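You operate a simulated robot arm through the tools that you are given. There is no shell and no other tool.

You run a simulated robot arm. Do the job below in one go: nothing can be reset, and whatever is moved stays where it is left.

## Task
Zero the counter, switch to lane B and run the three jars down it at speed 5.
Fine: leave the belt running.
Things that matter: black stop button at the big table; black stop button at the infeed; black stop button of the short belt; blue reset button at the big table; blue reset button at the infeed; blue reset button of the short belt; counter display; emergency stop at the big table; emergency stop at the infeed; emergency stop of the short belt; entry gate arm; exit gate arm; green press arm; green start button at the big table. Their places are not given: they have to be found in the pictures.

Only the result counts: the job must be done as asked and must still hold three seconds after the hand-in. Knocking over, shifting, dropping, spilling or breaking anything else fails it.

## Robot
A 7-joint arm with a two-finger parallel gripper, fixed in place. Base frame: the origin is at the foot of the arm, x ahead of it, y to its left, z up. Lengths are in cm, angles in rad, forces in N, time in s.
With the tool pointing down near the work surface it reaches from about 38 to 90 cm from the base axis. Its first joint turns from -2.496 to 2.496 rad. Payload 3 kg.
The tool frame sits at the grasp point between the pads (the TCP): z along the fingers, y along the line on which they close. The tips reach 3 cm beyond it. Largest opening 9.4 cm; finger width 2.8, thickness 1; the body of the gripper, 5 by 9.6 cm, starts 5.5 cm behind the TCP.
Orientation is that of the tool frame in the base frame, as a unit quaternion [x, y, z, w]. With the fingers straight down and closing along the base's y, the tool's x points along the base's -x, its y along +y and its z along -z.

## Interface
- The arm moves only by the tool servo_tool. Its argument "increments" is a list of rows, each a list of 6 numbers: the shift along the tool's x, y, z in cm, then the turn, a rotation vector about the tool's x, y, z in rad. In form: [[x, y, z, ax, ay, az], ...]. A call has 1 to 20 rows; each row shifts and turns the commanded pose from where the row before left it, along the tool's axes as they then stand. "grip" is the gripper command, from -1 (shut) to 1 (fully open), values between in proportion, set as the call begins (left out, the last holds). A row lasts 0.2 s, in which the tool goes at most 5 cm and 0.15 rad; a call with a longer step from one row to the next is refused whole, and so is a gripper value outside its range. Where a pose cannot be reached the arm comes as near as it can. A force on the tool above 50 N (or 10 N above the force at the start of the call, whichever is more), or a blocked arm, ends the call early, and 0.2 s more pass. Each finger travels about 7.2 cm/s and halts on what it meets, pressing with about 38 N; the grip force reading is that of the motor and also rises with nothing between the fingers. The clock runs only during rows and for 0.2 s after the last one: add rows that do not move to give the fingers time. It gives the time, the measured TCP pose, the force on the tool (base axes), the opening and the grip force at its end, in the units of the frame above (readings bear some noise), with the torque about the TCP (base axes, N m) and any sound that the robot's microphone picked up, and new pictures: "views" is both (left out), scene, wrist or none.
- Cameras (640 x 400 px; columns grow to the right, rows downward): "scene" is fixed at [5.1, 65.04, 150.88]; the picture's right is [0.09, -1.00, 0.00], its down [-0.93, -0.09, -0.36] and it looks along [0.36, 0.03, -0.93] (base axes); focal length 222 px, centre (320, 200). "wrist" rides on the gripper at [7.6, 1.4, -10.3] in the tool frame; the picture's right is [-0.18, 0.98, 0.00], its down [-0.75, -0.14, -0.64] and it looks along [-0.63, -0.12, 0.77] (tool axes); focal length 243 px, centre (320, 200).
- point_at(camera, pixels): for up to 12 pixels [column, row] of the newest picture of that camera ("zoom" is the newest enlarged one), the place [x, y, z] in the base frame of the surface seen there, good to about 0.2 cm. The clock stands still meanwhile.
- enlarge(camera, box): a new picture of the part [left, top, right, bottom] of that camera's present view, enlarged. The clock stands still meanwhile.
- job_done(): hands the job in; it is judged then, once.

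Open the gripper and draw the arm clear of the work before you hand the job in, unless the task says otherwise.

The tools are called as a command line: name --pt "numbers of a row" for each row, then --argument value for the rest, lists and objects as JSON in quotes. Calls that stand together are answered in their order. servo_tool: Moves the arm, as the interface text tells. Its arguments: {"type":"object","properties":{"increments":{"type":"array"},"grip":{"type":"number"},"views":{"type":"string","enum":["both","scene","wrist","none"]}},"required":["increments"]} The other tools are called the same way: point_at (camera, pixels) gives the place of the surface under pixels of a picture; enlarge (camera, box) takes an enlarged picture of a part of a camera's view; job_done () hands the job in.

At the start:

```text
t: 0.0
position: [15.9, 52.5, 124.72]
tcp_rot: [0.0, 1.0, 0.001, 0.0]
contact_force: [0.2, -0.3, -0.4]
ft_torque: [-0.02, 0.0, 0.0]
width: 9.4
gripper_force: 0.0
```

scene: 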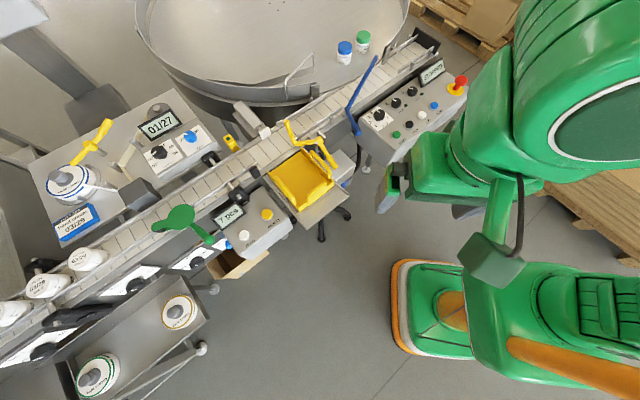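
wrist: 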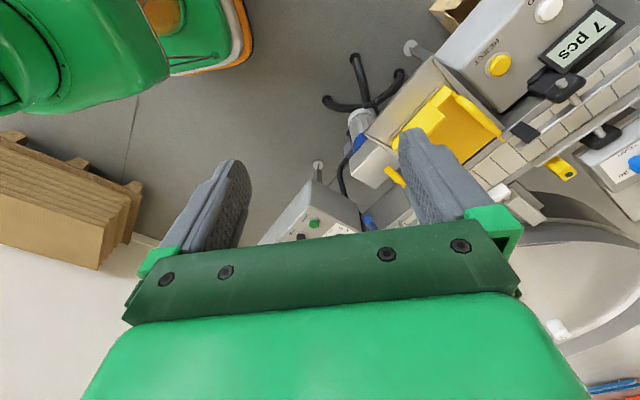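

The scene picture shows a control panel near (400,120), a counter box near (245,225), a label box near (165,135) and three jars at lower left (90,260). I enlarge these parts to read the labels.

enlarge --camera "scene" --box '[340, 50, 480, 160]'

enlarge --camera "scene" --box '[190, 180, 320, 280]'

enlarge --camera "scene" --box '[100, 90, 240, 200]'

enlarge --camera "scene" --box '[0, 200, 220, 400]'

enlarge --camera "scene" --box '[220, 80, 360, 220]'

```text
3.64 times, centred on (410, 105) of scene
```

zoom: 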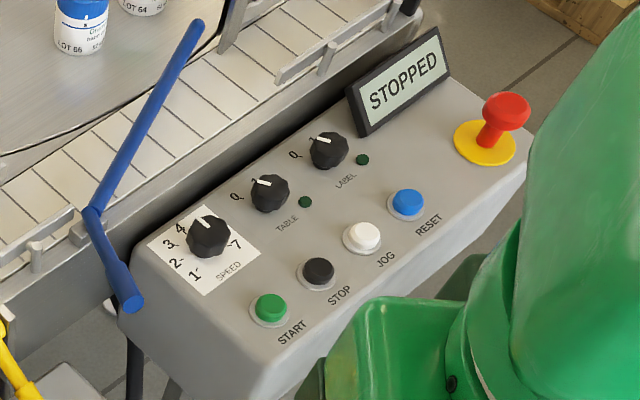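

```text
4.00 times, centred on (255, 230) of scene
```

zoom: 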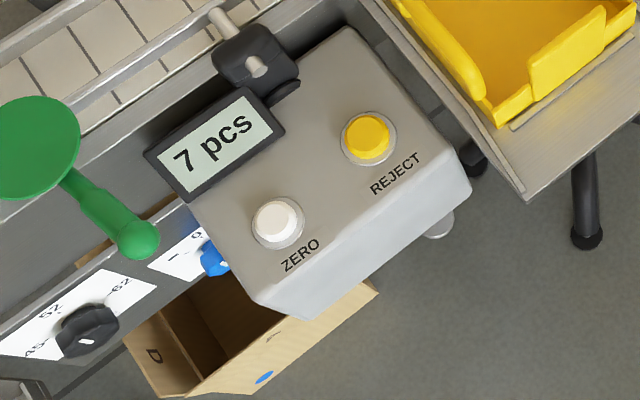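

```text
3.64 times, centred on (170, 145) of scene
```

zoom: 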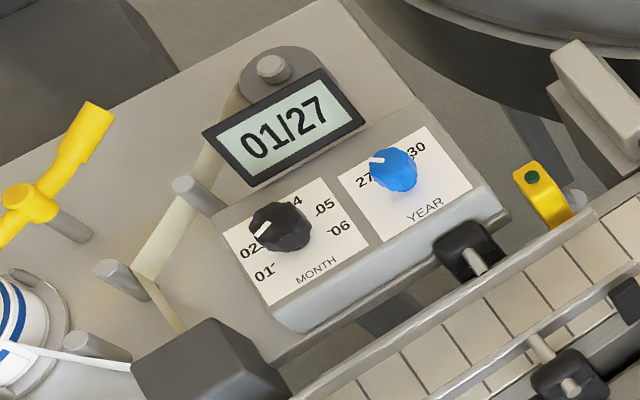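

```text
2.00 times, centred on (110, 300) of scene
```

zoom: 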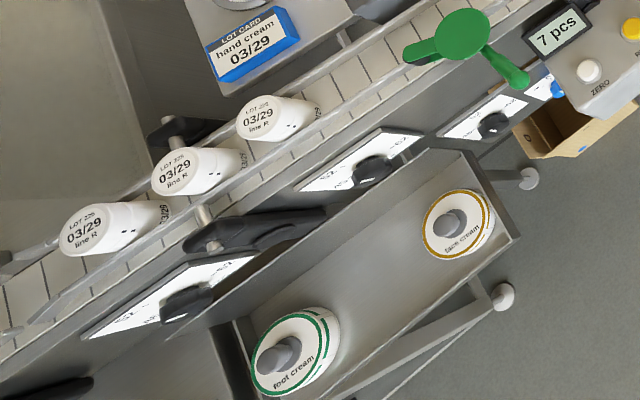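

```text
2.86 times, centred on (290, 150) of scene
```

zoom: 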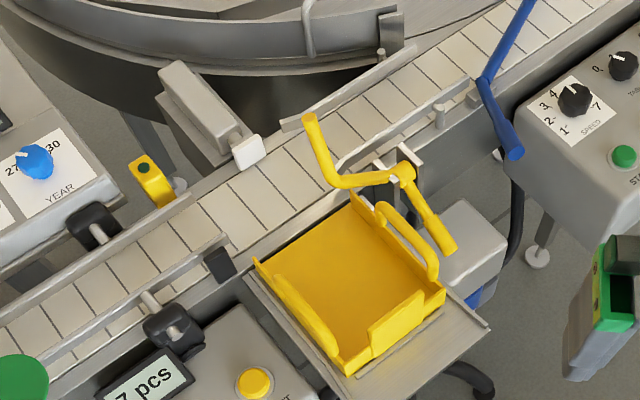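

The pictures show dials, gates and the counter, but no lane selector is yet seen. I ask for the places of the main objects to build a map.

point_at --camera "scene" --pixels '[[395, 134], [409, 123], [422, 114], [433, 105], [458, 84], [380, 113], [245, 234], [267, 214], [90, 260], [45, 285], [12, 312], [180, 218]]'

point_at --camera "scene" --pixels '[[376, 60], [357, 130], [288, 124], [330, 160], [300, 185], [345, 47], [362, 38], [240, 170], [410, 62], [150, 215], [260, 20], [340, 215]]'

enlarge --camera "scene" --box '[0, 0, 320, 200]'

enlarge --camera "scene" --box '[320, 0, 640, 200]'

enlarge --camera "scene" --box '[0, 200, 320, 400]'

```text
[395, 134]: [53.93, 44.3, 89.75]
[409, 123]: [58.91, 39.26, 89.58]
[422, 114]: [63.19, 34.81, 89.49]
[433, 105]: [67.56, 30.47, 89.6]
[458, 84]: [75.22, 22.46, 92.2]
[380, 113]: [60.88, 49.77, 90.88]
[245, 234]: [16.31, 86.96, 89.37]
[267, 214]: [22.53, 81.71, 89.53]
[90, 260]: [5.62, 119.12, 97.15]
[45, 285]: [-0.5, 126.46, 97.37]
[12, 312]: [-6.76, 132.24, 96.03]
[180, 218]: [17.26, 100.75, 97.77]
```

```text
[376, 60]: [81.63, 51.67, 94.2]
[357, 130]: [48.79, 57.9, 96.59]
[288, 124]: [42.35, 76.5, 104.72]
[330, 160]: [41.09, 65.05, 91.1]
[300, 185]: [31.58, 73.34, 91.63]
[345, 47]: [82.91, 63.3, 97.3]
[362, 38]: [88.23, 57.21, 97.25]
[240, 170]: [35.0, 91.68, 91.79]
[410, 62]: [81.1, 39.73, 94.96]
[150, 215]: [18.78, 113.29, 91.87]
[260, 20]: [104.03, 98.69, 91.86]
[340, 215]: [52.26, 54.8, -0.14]
```

```text
2.00 times, centred on (160, 100) of scene
```

zoom: 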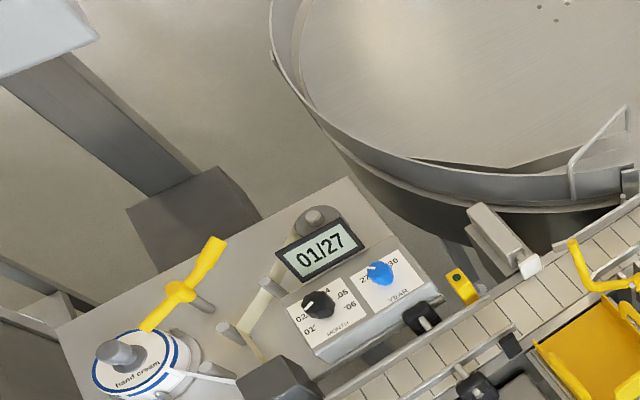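

```text
2.00 times, centred on (480, 100) of scene
```

zoom: 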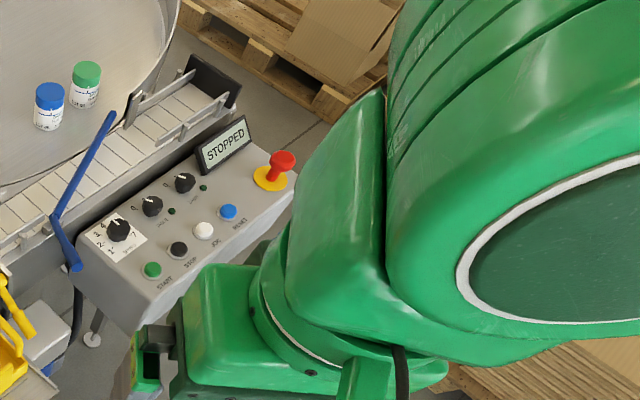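

```text
2.00 times, centred on (160, 300) of scene
```

zoom: 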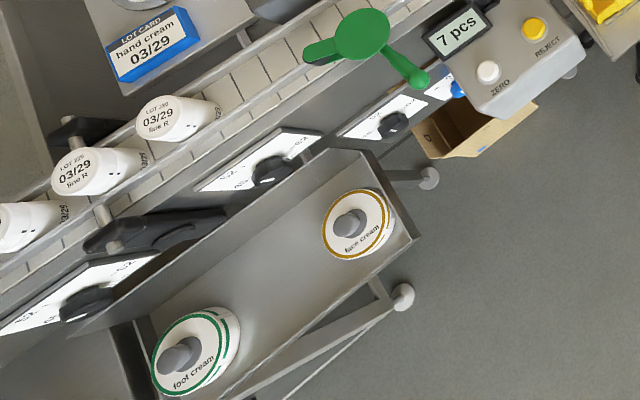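

The belt line stands at z about 90 cm and much of the area isn't in the scene view. I turn the tool in place, high above everything, to look toward +y with the wrist camera.

servo_tool --pt "0 0 0 0 0 -0.15" --pt "0 0 0 0 0 -0.15" --pt "0 0 0 0 0 -0.15" --pt "0 0 0 0 0 -0.15" --pt "0 0 0 0 0 -0.15" --pt "0 0 0 0 0 -0.15" --views "both"

```text
t: 1.4
position: [15.96, 52.62, 124.73]
tcp_rot: [-0.436, 0.9, 0.0, 0.0]
contact_force: [0.8, -0.5, -0.2]
ft_torque: [0.01, 0.02, -0.01]
width: 9.41
gripper_force: 0.0
```

scene: 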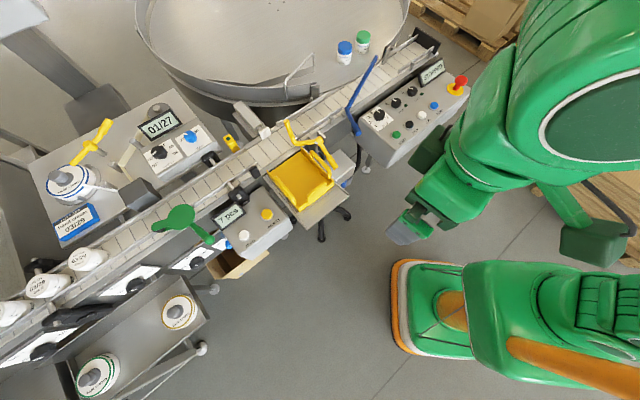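
wrist: 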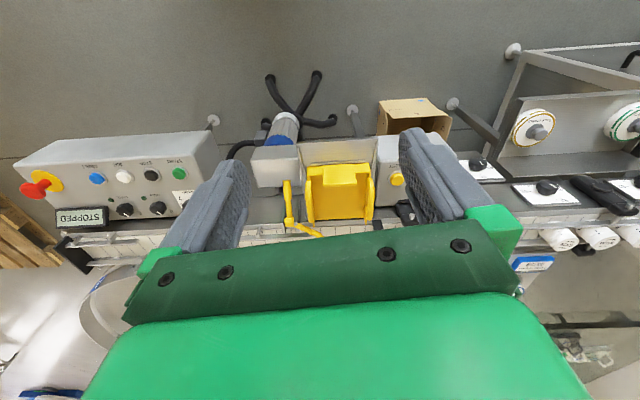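

The wrist view now shows the belt line from the side: START/STOP panel at (110,170), bin and dials at (560,190). I enlarge this and keep turning to see further left.

enlarge --camera "wrist" --box '[440, 30, 640, 400]'

servo_tool --pt "0 0 0 0 0 -0.15" --pt "0 0 0 0 0 -0.15" --pt "0 0 0 0 0 -0.15" --pt "0 0 0 0 0 -0.15" --pt "0 0 0 0 0 -0.15" --views "wrist"

```text
1.08 times, centred on (540, 215) of wrist (not enlarged: the box is as wide or as high as the picture)
```

zoom: 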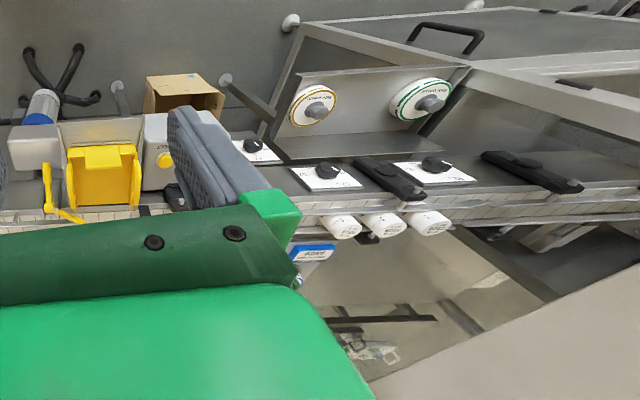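

```text
t: 2.6
position: [16.01, 52.54, 124.62]
tcp_rot: [0.735, -0.678, 0.0, 0.0]
contact_force: [-0.3, -0.3, 0.0]
ft_torque: [0.0, -0.02, 0.01]
width: 9.4
gripper_force: 0.1
```

wrist: 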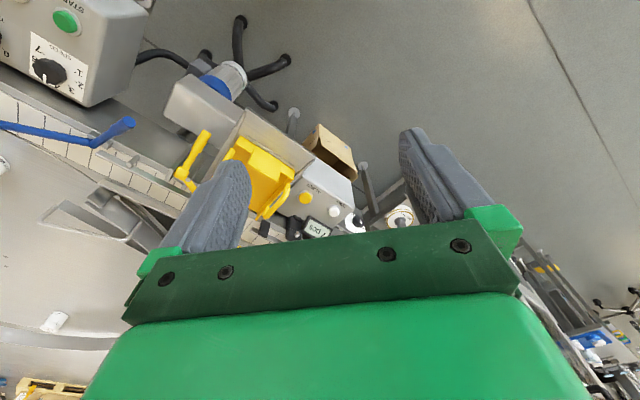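

At (600,340) another work place with blue parts shows far to the left. I enlarge that region and the central one.

enlarge --camera "wrist" --box '[500, 230, 640, 400]'

enlarge --camera "wrist" --box '[0, 0, 320, 250]'

point_at --camera "wrist" --pixels '[[600, 340], [560, 290], [630, 300], [20, 390], [55, 320], [610, 370]]'

```text
2.35 times, centred on (570, 315) of wrist
```

zoom: 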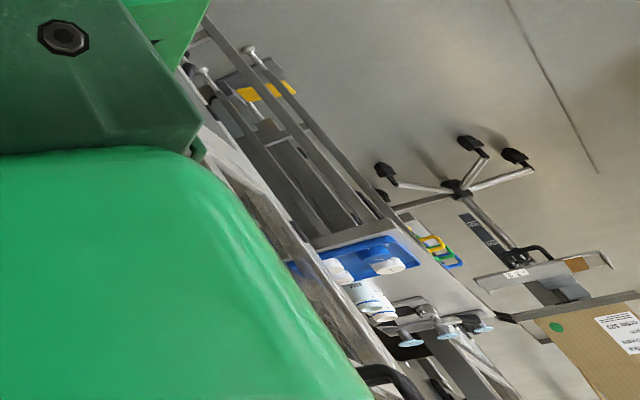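

```text
1.60 times, centred on (160, 125) of wrist
```

zoom: 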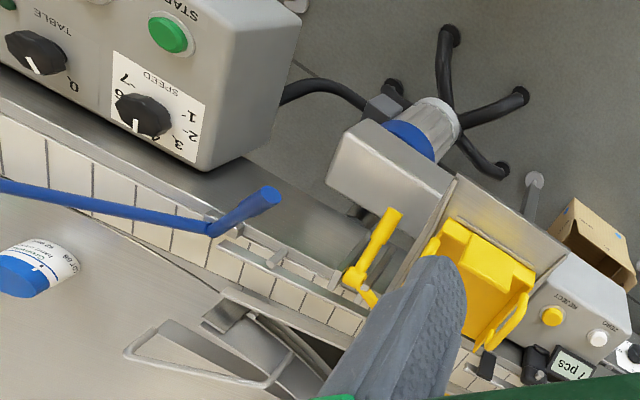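

```text
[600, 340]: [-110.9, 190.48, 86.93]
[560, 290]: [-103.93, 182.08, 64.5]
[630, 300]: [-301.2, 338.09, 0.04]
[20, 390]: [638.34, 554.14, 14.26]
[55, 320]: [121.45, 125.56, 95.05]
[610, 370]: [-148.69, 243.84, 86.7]
```

Nothing more in reach to the left. I turn the tool the other way to look toward the right side of the arm.

servo_tool --pt "0 0 0 0 0 0.15" --pt "0 0 0 0 0 0.15" --pt "0 0 0 0 0 0.15" --pt "0 0 0 0 0 0.15" --pt "0 0 0 0 0 0.15" --pt "0 0 0 0 0 0.15" --pt "0 0 0 0 0 0.15" --pt "0 0 0 0 0 0.15" --pt "0 0 0 0 0 0.15" --pt "0 0 0 0 0 0.15" --pt "0 0 0 0 0 0.15" --pt "0 0 0 0 0 0.15" --pt "0 0 0 0 0 0.15" --pt "0 0 0 0 0 0.15" --pt "0 0 0 0 0 0.15" --pt "0 0 0 0 0 0.15" --pt "0 0 0 0 0 0.15" --pt "0 0 0 0 0 0.15" --views "both"

```text
t: 6.6
position: [18.42, 52.03, 129.26]
tcp_rot: [0.516, 0.853, 0.022, -0.073]
contact_force: [0.1, -0.1, 0.6]
ft_torque: [-0.01, 0.0, 0.0]
width: 9.39
gripper_force: 0.1
stopped in row 18: the arm was blocked; the commanded pose is now the measured one
```

scene: 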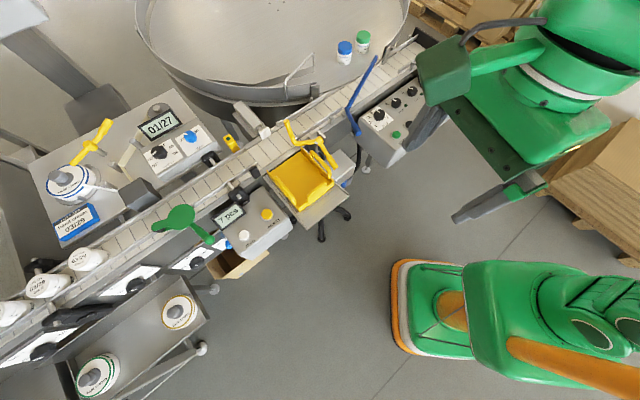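
wrist: 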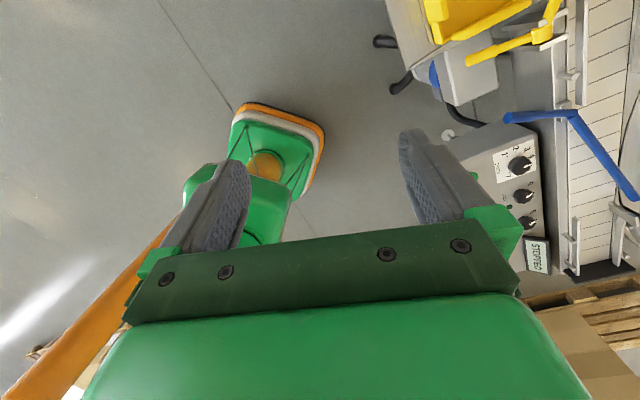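

The turn ended at a joint limit with a slight tilt (tool z about 0.15 rad off vertical). I straighten the tool while turning back by about 1.08 rad.

servo_tool --pt "0 0 0 -0.019 -0.0735 -0.12" --pt "0 0 0 -0.011 -0.075 -0.12" --pt "0 0 0 0 0 -0.14" --pt "0 0 0 0 0 -0.14" --pt "0 0 0 0 0 -0.14" --pt "0 0 0 0 0 -0.14" --pt "0 0 0 0 0 -0.14" --pt "0 0 0 0 0 -0.14" --views "wrist"

```text
t: 8.4
position: [18.26, 52.08, 129.32]
tcp_rot: [0.002, 1.0, 0.005, 0.005]
contact_force: [0.0, 0.2, 0.5]
ft_torque: [0.01, -0.03, -0.01]
width: 9.4
gripper_force: 0.0
```

wrist: 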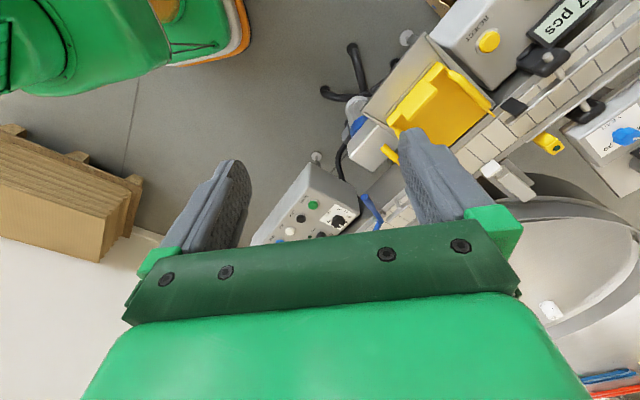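

The tool points straight down again. I move toward the belt and turn 0.9 rad to look square at it from nearer.

servo_tool --pt "-1.4 1.5 2.3 0 0 0" --pt "-1.4 1.5 2.3 0 0 0" --pt "-1.4 1.5 2.3 0 0 0" --pt "-1.4 1.5 2.3 0 0 0" --pt "0 0 0 0 0 -0.15" --pt "0 0 0 0 0 -0.15" --pt "0 0 0 0 0 -0.15" --pt "0 0 0 0 0 -0.15" --pt "0 0 0 0 0 -0.15" --pt "0 0 0 0 0 -0.15" --views "wrist"

enlarge --camera "wrist" --box '[200, 0, 460, 240]'

enlarge --camera "wrist" --box '[440, 0, 640, 260]'

enlarge --camera "wrist" --box '[0, 60, 220, 300]'

```text
t: 10.6
position: [23.95, 58.12, 120.19]
tcp_rot: [-0.433, 0.901, 0.002, 0.007]
contact_force: [-0.2, -0.3, -0.1]
ft_torque: [0.03, 0.03, -0.01]
width: 9.39
gripper_force: 0.1
```

wrist: 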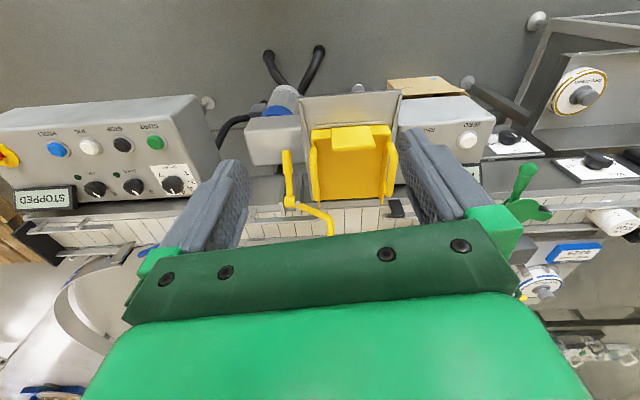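

```text
1.67 times, centred on (330, 120) of wrist
```

zoom: 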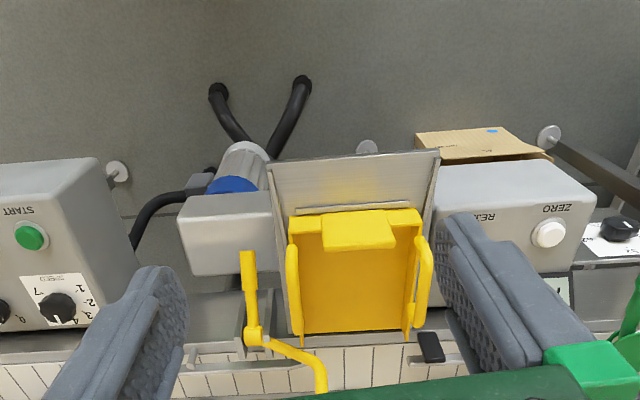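

```text
1.54 times, centred on (540, 130) of wrist
```

zoom: 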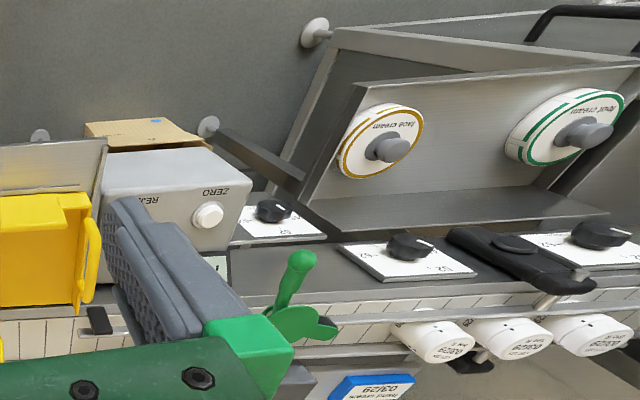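

```text
1.67 times, centred on (110, 180) of wrist
```

zoom: 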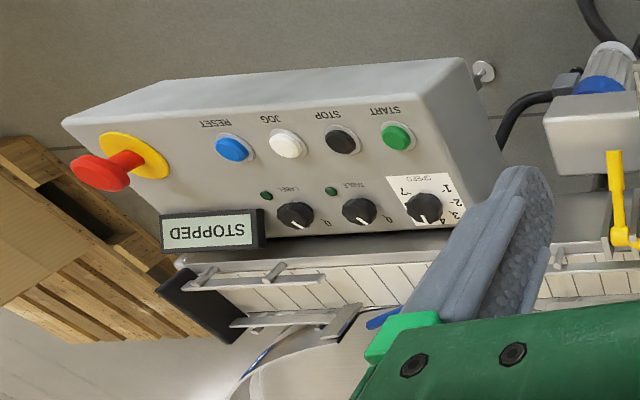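

Labels are readable but still no "lane" marking. I tilt the tool up by 0.6 rad to see the far side and the surroundings.

servo_tool --pt "0 0 -2 0 0 0" --pt "0 0 -2 0 0 0" --pt "0 0 0 0 -0.15 0" --pt "0 0 0 0 -0.15 0" --pt "0 0 0 0 -0.15 0" --pt "0 0 0 0 -0.15 0" --views "both"

enlarge --camera "wrist" --box '[440, 0, 640, 260]'

enlarge --camera "wrist" --box '[0, 60, 220, 300]'

enlarge --camera "wrist" --box '[200, 0, 460, 240]'

```text
t: 12.2
position: [28.28, 59.92, 112.14]
tcp_rot: [-0.392, 0.9, 0.113, 0.154]
contact_force: [0.4, 0.1, 0.0]
ft_torque: [-0.02, 0.0, 0.06]
width: 9.39
gripper_force: 0.0
stopped in row 6: the arm was blocked; the commanded pose is now the measured one
```

scene: 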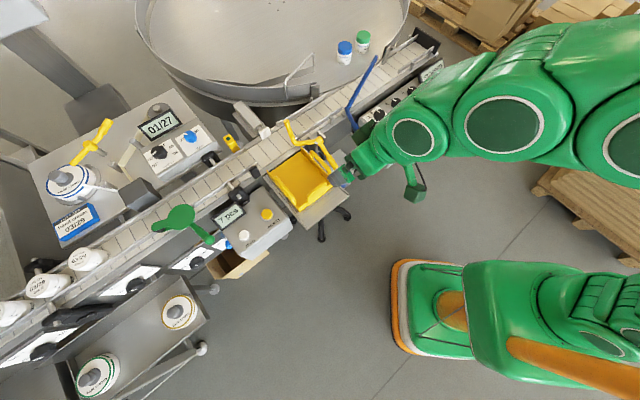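
wrist: 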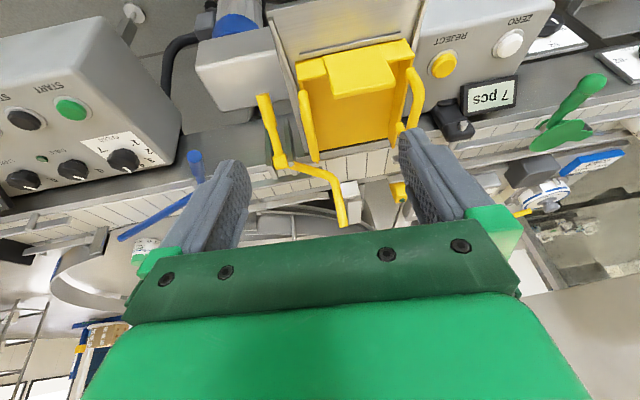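

```text
1.54 times, centred on (540, 130) of wrist
```

zoom: 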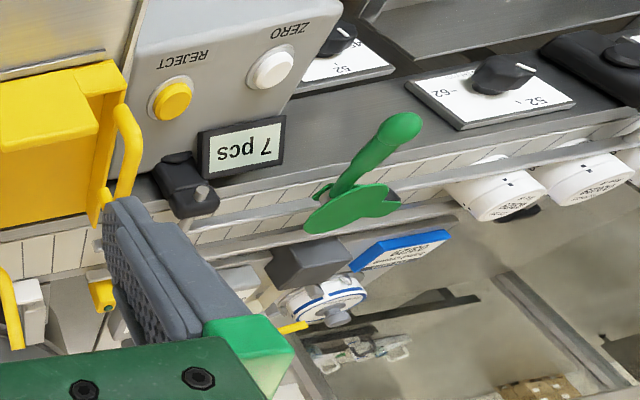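

```text
1.67 times, centred on (110, 180) of wrist
```

zoom: 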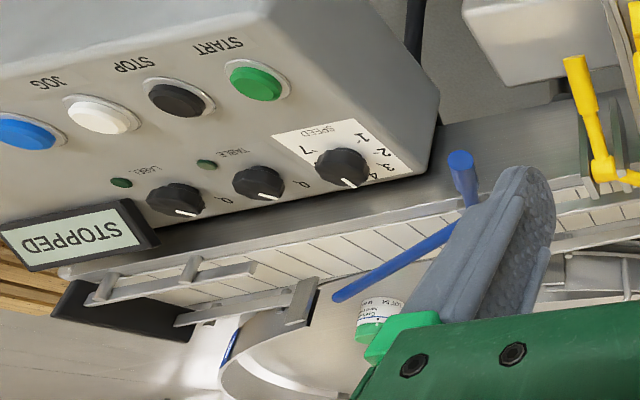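

```text
1.67 times, centred on (330, 120) of wrist
```

zoom: 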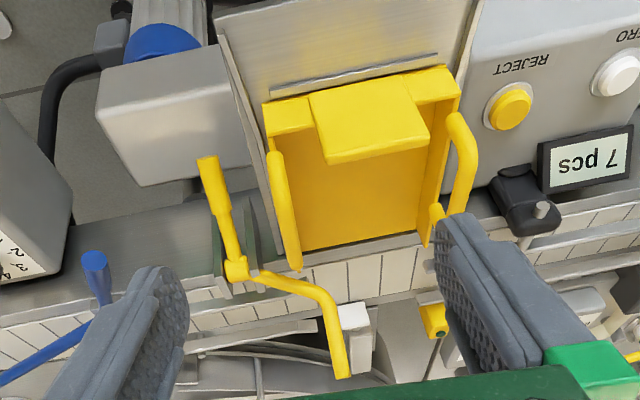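

The view shows only one belt and the panels. I zoom the fixed camera in on the small dials along the belt's side and other unread places.

enlarge --camera "scene" --box '[160, 230, 240, 280]'

enlarge --camera "scene" --box '[80, 250, 180, 310]'

enlarge --camera "scene" --box '[0, 310, 100, 370]'

enlarge --camera "scene" --box '[270, 110, 370, 170]'

enlarge --camera "scene" --box '[220, 30, 450, 170]'

enlarge --camera "scene" --box '[30, 110, 130, 180]'

```text
8.00 times, centred on (200, 255) of scene
```

zoom: 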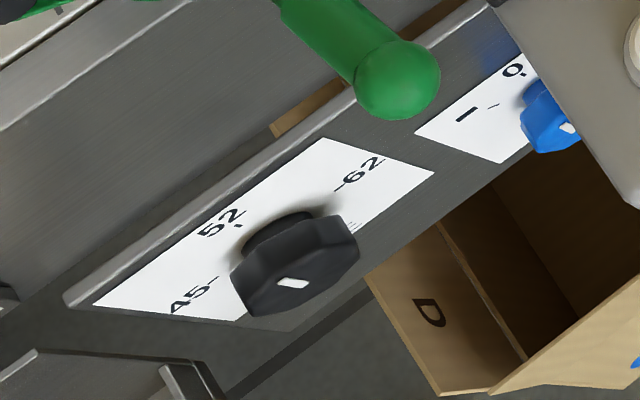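

```text
6.40 times, centred on (130, 280) of scene
```

zoom: 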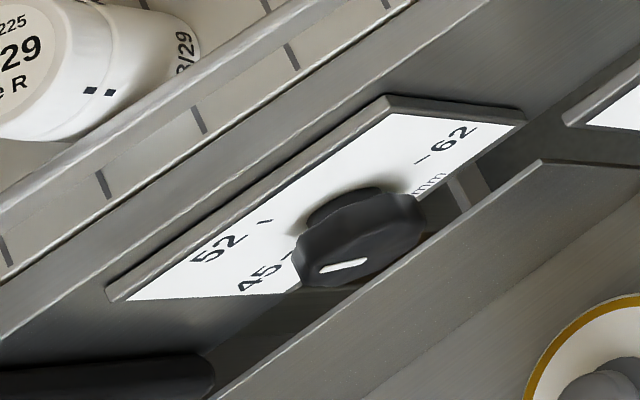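

```text
6.40 times, centred on (50, 340) of scene
```

zoom: 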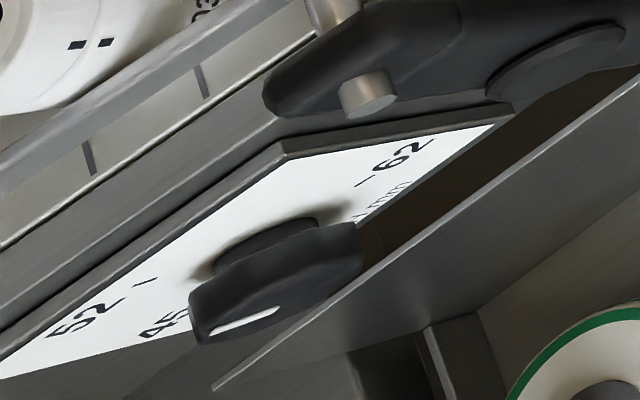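

```text
6.40 times, centred on (320, 140) of scene
```

zoom: 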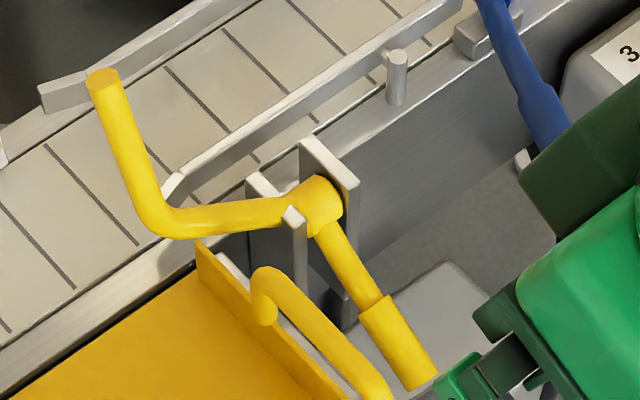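

```text
2.78 times, centred on (335, 100) of scene
```

zoom: 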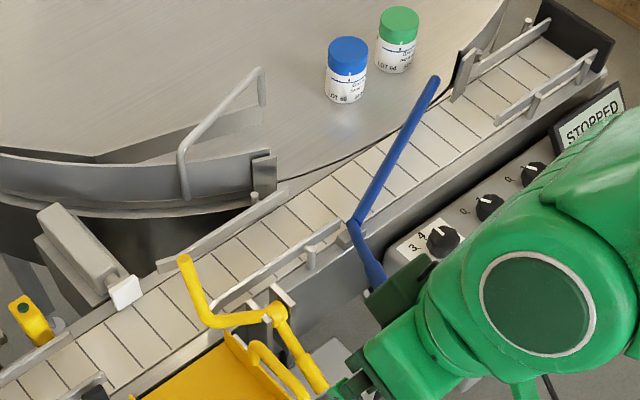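

```text
5.71 times, centred on (80, 145) of scene
```

zoom: 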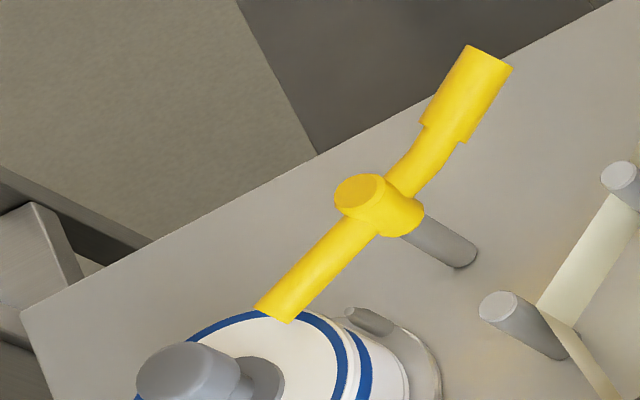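

The belt dials are rail widths (45/52/62 mm), not lanes. I zoom into the remaining edges of the fixed view to find lane marks.

enlarge --camera "scene" --box '[0, 0, 140, 100]'

enlarge --camera "scene" --box '[0, 130, 120, 280]'

enlarge --camera "scene" --box '[0, 280, 120, 400]'

enlarge --camera "scene" --box '[200, 95, 290, 165]'

enlarge --camera "scene" --box '[320, 20, 450, 110]'

enlarge --camera "scene" --box '[120, 0, 320, 120]'

```text
4.00 times, centred on (70, 50) of scene
```

zoom: 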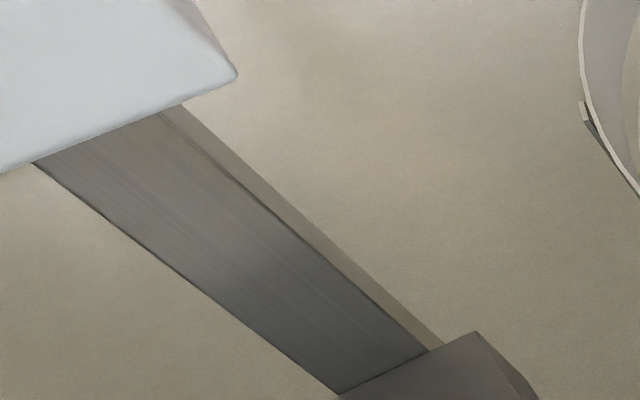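

```text
2.67 times, centred on (60, 205) of scene
```

zoom: 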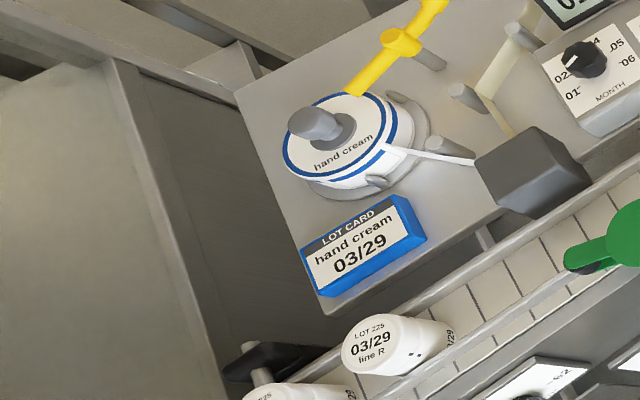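

```text
3.33 times, centred on (60, 340) of scene
```

zoom: 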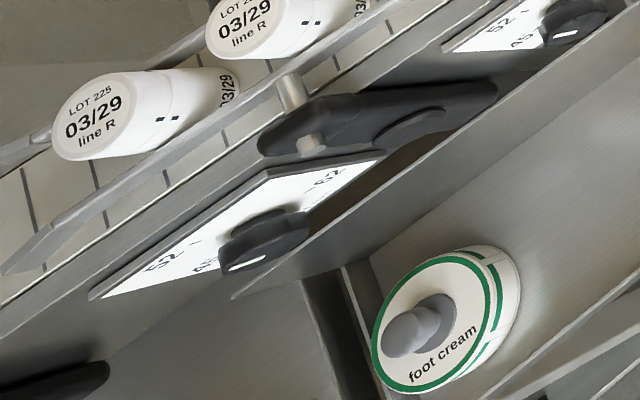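

```text
5.71 times, centred on (245, 130) of scene
```

zoom: 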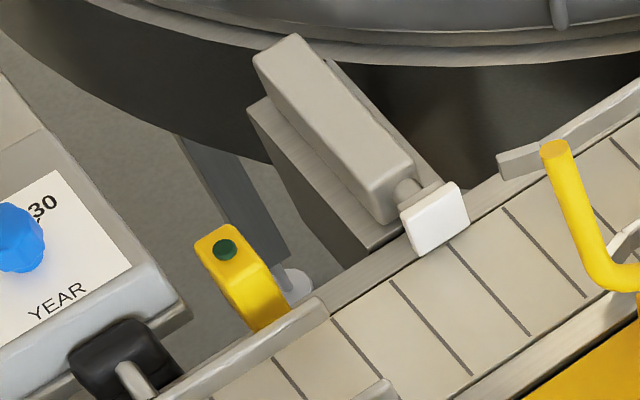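

```text
4.44 times, centred on (385, 65) of scene
```

zoom: 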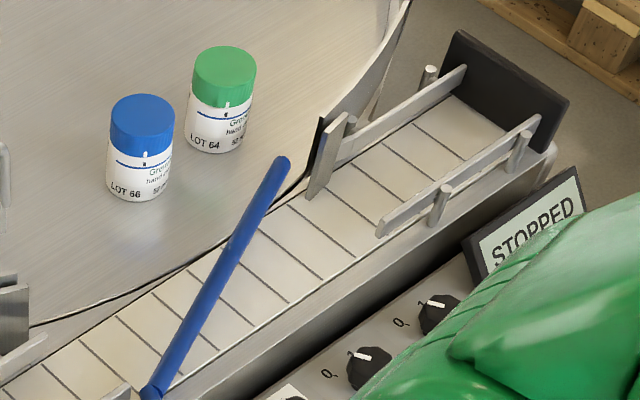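

```text
3.20 times, centred on (220, 60) of scene
```

zoom: 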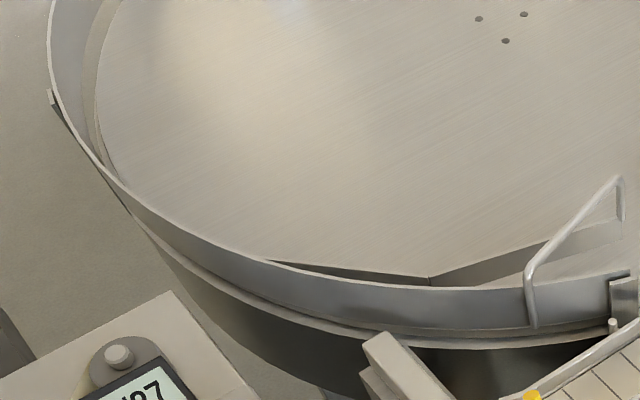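

Only one belt is visible here, ending at a black stop plate. I straighten the tool, rise, and swing toward the right side of the base to see whether other stations lie there.

servo_tool --pt "0 0 -2 0.0283 0.125 0" --pt "0 0 -2 0.0283 0.125 0" --pt "0 0 -2 0.0283 0.125 0" --pt "0 0 -3 0 0 0.15" --pt "0 0 -3 0 0 0.15" --pt "0 0 -3 0 0 0.15" --pt "0 0 -2 0 0 0.15" --pt "0 0 0 0 0 0.15" --pt "0 0 0 0 0 0.1" --views "both"

```text
t: 14.2
position: [27.07, 58.63, 127.42]
tcp_rot: [0.014, 1.0, 0.001, 0.004]
contact_force: [0.5, 0.4, 0.2]
ft_torque: [0.01, 0.02, -0.01]
width: 9.38
gripper_force: 0.1
out of reach, approached as far as the arm can: row 7
```

scene: 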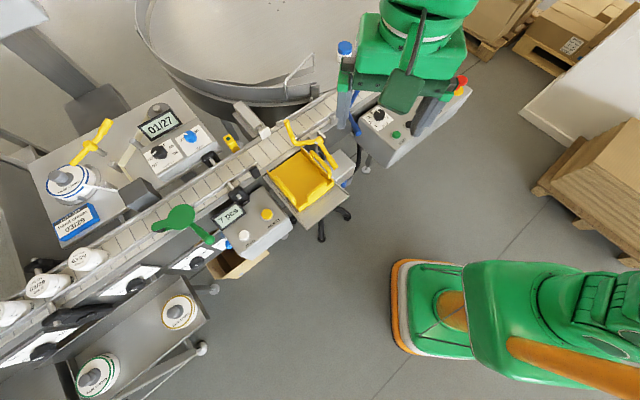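
wrist: 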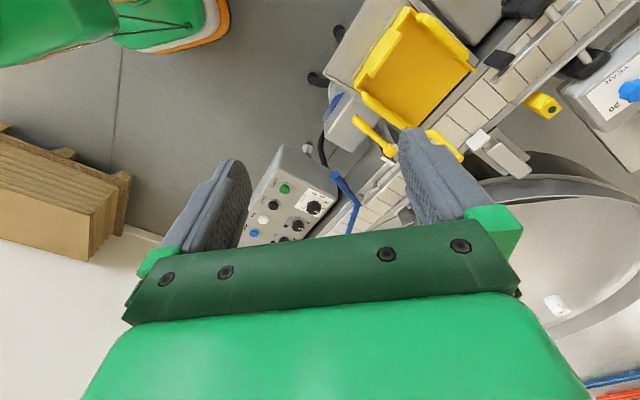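

The arm is upright and clear. I carry it over to the front right at the same height and look toward -y.

servo_tool --pt "-2.4 -4 0 0 0 0" --pt "-2.4 -4 0 0 0 0" --pt "-2.4 -4 0 0 0 0" --pt "-2.4 -4 0 0 0 0" --pt "-2.4 -4 0 0 0 0" --pt "-2.4 -4 0 0 0 0" --pt "-2.4 -4 0 0 0 0" --pt "-2.4 -4 0 0 0 0" --pt "-2.4 -4 0 0 0 0" --pt "-2.4 -4 0 0 0 0" --pt "-2.4 -4 0 0 0 0" --pt "-2.4 -4 0 0 0 0" --views "both"

```text
t: 16.8
position: [54.58, 9.91, 127.37]
tcp_rot: [0.012, 1.0, 0.001, 0.003]
contact_force: [0.1, 0.6, -0.5]
ft_torque: [0.03, 0.01, 0.01]
width: 9.4
gripper_force: 0.0
```

scene: 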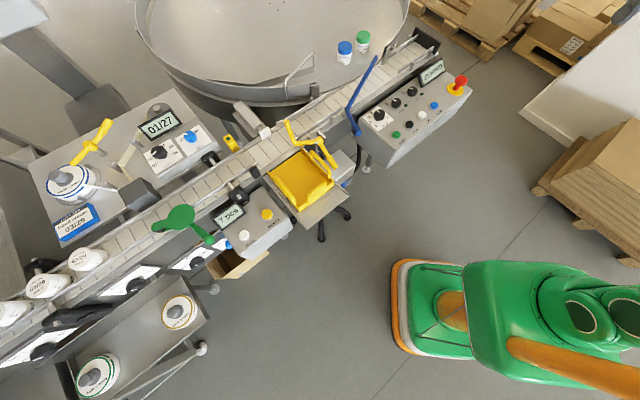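
wrist: 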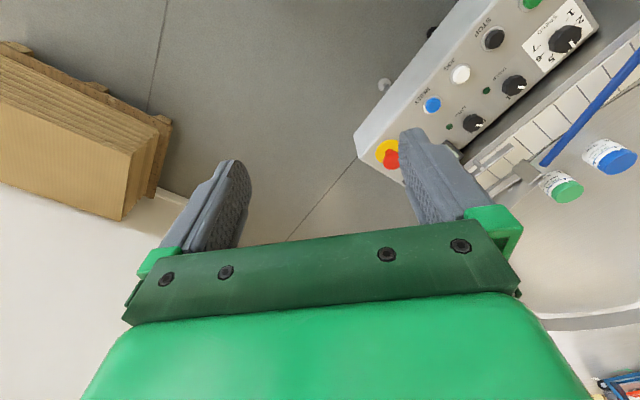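

The scene view is clear of the arm. I turn the tool to look toward -y and behind the base.

servo_tool --pt "0 0 0 0 0 0.15" --pt "0 0 0 0 0 0.15" --pt "0 0 0 0 0 0.15" --pt "0 0 0 0 0 0.15" --pt "0 0 0 0 0 0.15" --pt "0 0 0 0 0 0.15" --pt "0 0 0 0 0 0.15" --pt "0 0 0 0 0 0.15" --pt "0 0 0 0 0 0.15" --pt "0 0 0 0 0 0.15" --views "wrist"

enlarge --camera "scene" --box '[230, 80, 400, 200]'

enlarge --camera "scene" --box '[470, 0, 640, 130]'

enlarge --camera "scene" --box '[350, 70, 480, 150]'

```text
t: 19.0
position: [54.69, 9.85, 127.44]
tcp_rot: [0.691, 0.722, 0.002, 0.0]
contact_force: [-0.5, 0.6, -0.3]
ft_torque: [-0.01, 0.0, -0.01]
width: 9.4
gripper_force: 0.1
```

wrist: 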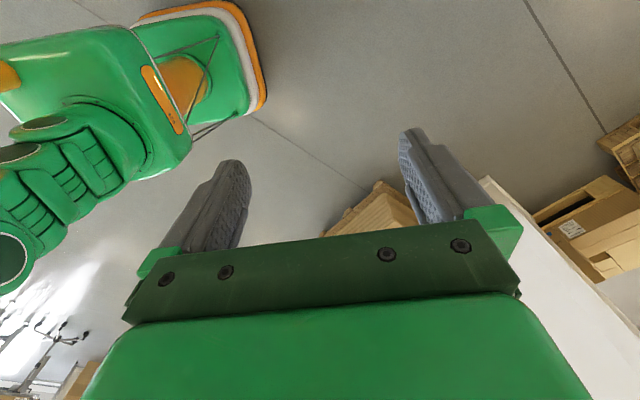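

```text
3.33 times, centred on (315, 140) of scene
```

zoom: 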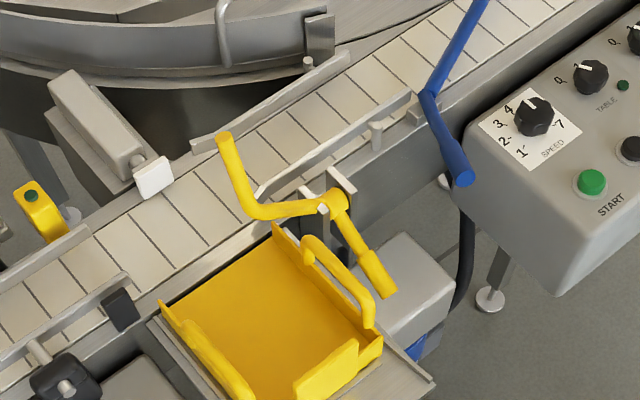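

```text
3.08 times, centred on (555, 65) of scene
```

zoom: 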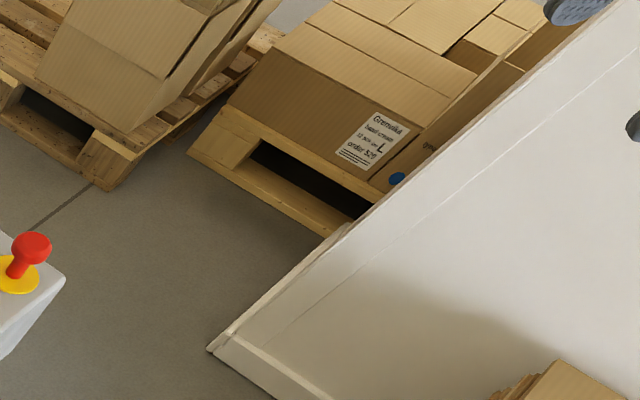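

```text
4.92 times, centred on (415, 110) of scene
```

zoom: 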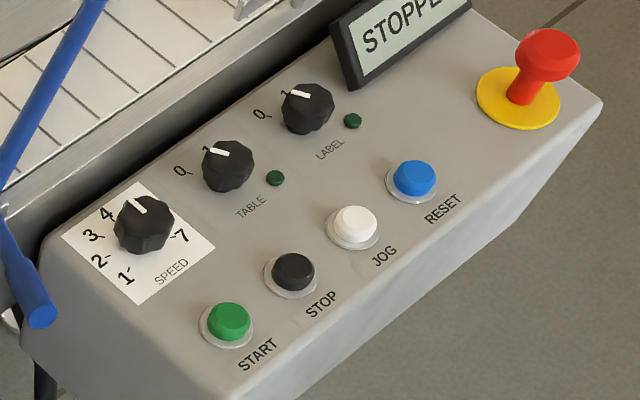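

There is nothing but pallets and floor on the right; all controls are on this one line. I go back and look closely at the blue and yellow arms from near for lane marks.

servo_tool --pt "0 0 0 0 0 -0.15" --pt "0 0 0 0 0 -0.15" --pt "0 0 0 0 0 -0.15" --pt "0 0 0 0 0 -0.15" --pt "0 0 0 0 0 -0.15" --pt "0 0 0 0 0 -0.15" --pt "0 0 0 0 0 -0.15" --pt "0 0 0 0 0 -0.15" --pt "0 0 0 0 0 -0.15" --pt "0 0 0 0 0 -0.15" --pt "1.96 4.4 0.8 0 0 0" --pt "1.96 4.4 0.8 0 0 0" --pt "1.96 4.4 0.8 0 0 0" --pt "1.96 4.4 0.8 0 0 0" --pt "1.96 4.4 0.8 0 0 0" --pt "1.96 4.4 0.8 0 0 0" --pt "1.96 4.4 0.8 0 0 0" --pt "1.96 4.4 0.8 0 0 0" --pt "1.96 4.4 0.8 0 0 0" --views "none"

servo_tool --pt "0 0 1.0 0 0 -0.15" --pt "0 0 1.0 0 0 -0.15" --pt "0 0 1.0 0 0 -0.15" --pt "0 0 1.0 0 0 -0.15" --pt "0 0 1.0 0 0 -0.15" --pt "0 0 1.0 0 0 -0.15" --views "wrist"

enlarge --camera "wrist" --box '[160, 0, 480, 240]'

enlarge --camera "wrist" --box '[0, 0, 220, 260]'

enlarge --camera "wrist" --box '[430, 0, 640, 260]'

```text
t: 23.0
position: [38.2, 50.05, 120.45]
tcp_rot: [0.012, 1.0, 0.002, 0.004]
contact_force: [1.1, -0.4, 0.3]
ft_torque: [0.01, -0.03, 0.0]
width: 9.41
gripper_force: 0.0
```

```text
t: 24.4
position: [38.08, 49.93, 114.48]
tcp_rot: [-0.424, 0.906, 0.0, 0.003]
contact_force: [0.7, 0.5, -0.3]
ft_torque: [-0.03, -0.01, -0.01]
width: 9.4
gripper_force: 0.0
```

wrist: 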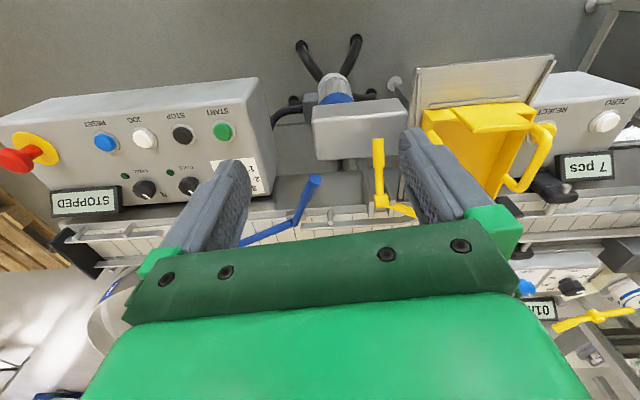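

```text
1.67 times, centred on (320, 120) of wrist
```

zoom: 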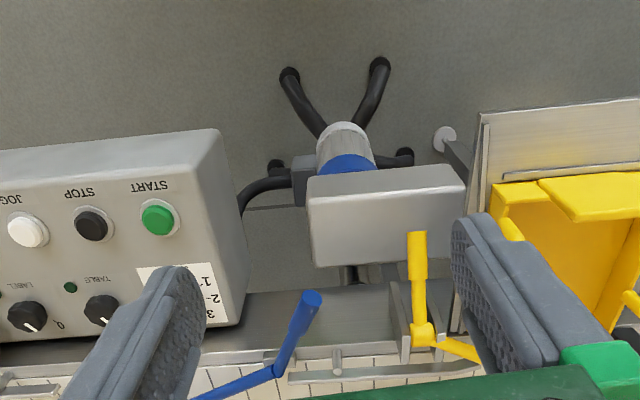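

```text
1.54 times, centred on (110, 130) of wrist
```

zoom: 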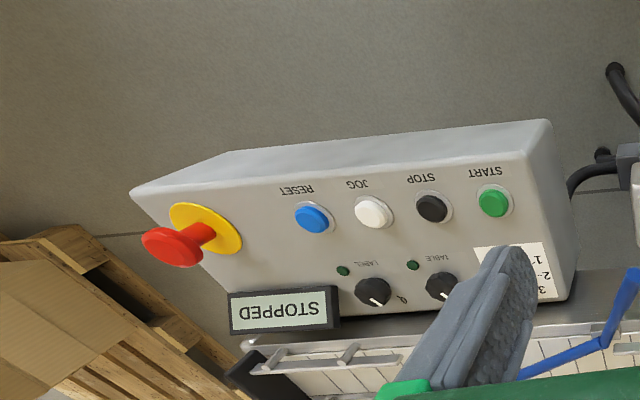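

```text
1.54 times, centred on (535, 130) of wrist
```

zoom: 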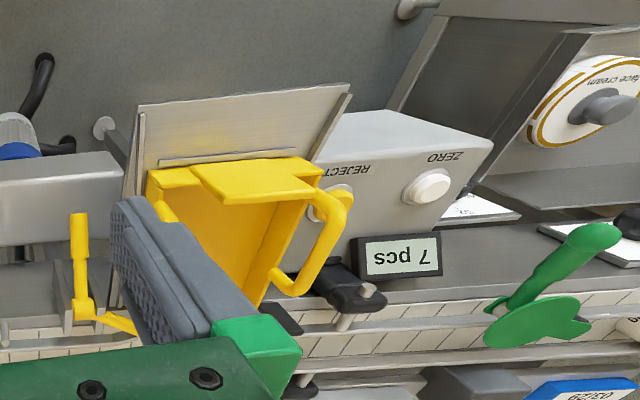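

No lane mark on this side. I check the table edge heights and zoom the fixed view around the table opening and belt end, now unobstructed.

point_at --camera "scene" --pixels '[[303, 68], [286, 92], [313, 92], [330, 110], [400, 50], [432, 42], [420, 75], [355, 108], [288, 125], [310, 150], [333, 165], [316, 145]]'

enlarge --camera "scene" --box '[270, 40, 350, 130]'

enlarge --camera "scene" --box '[330, 70, 390, 180]'

enlarge --camera "scene" --box '[370, 20, 450, 80]'

```text
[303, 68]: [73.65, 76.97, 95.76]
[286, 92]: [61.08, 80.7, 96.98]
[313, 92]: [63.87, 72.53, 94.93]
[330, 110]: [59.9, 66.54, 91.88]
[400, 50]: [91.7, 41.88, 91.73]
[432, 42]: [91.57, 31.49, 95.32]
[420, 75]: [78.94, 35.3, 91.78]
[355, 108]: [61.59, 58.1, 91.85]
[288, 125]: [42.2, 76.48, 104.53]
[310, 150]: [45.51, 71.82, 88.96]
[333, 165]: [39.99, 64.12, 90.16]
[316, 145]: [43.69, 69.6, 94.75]
```

```text
4.44 times, centred on (310, 85) of scene
```

zoom: 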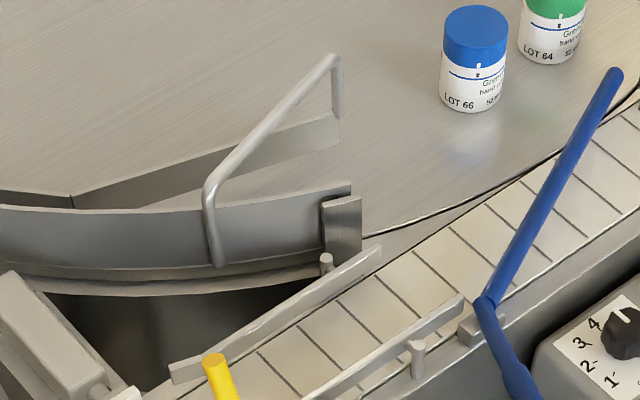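

```text
3.64 times, centred on (360, 125) of scene
```

zoom: 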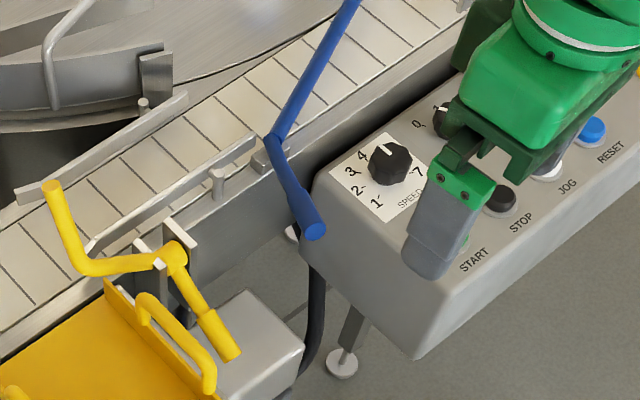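

```text
6.67 times, centred on (410, 50) of scene
```

zoom: 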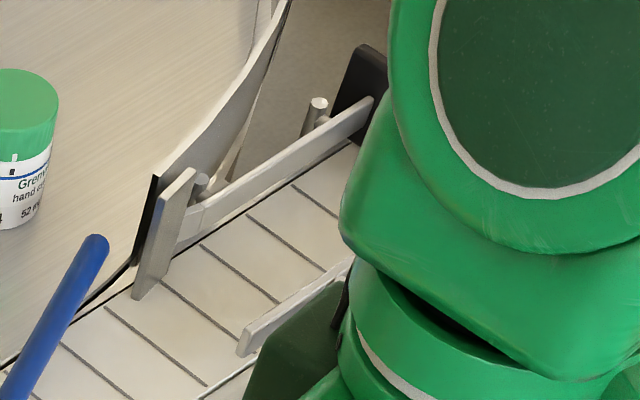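

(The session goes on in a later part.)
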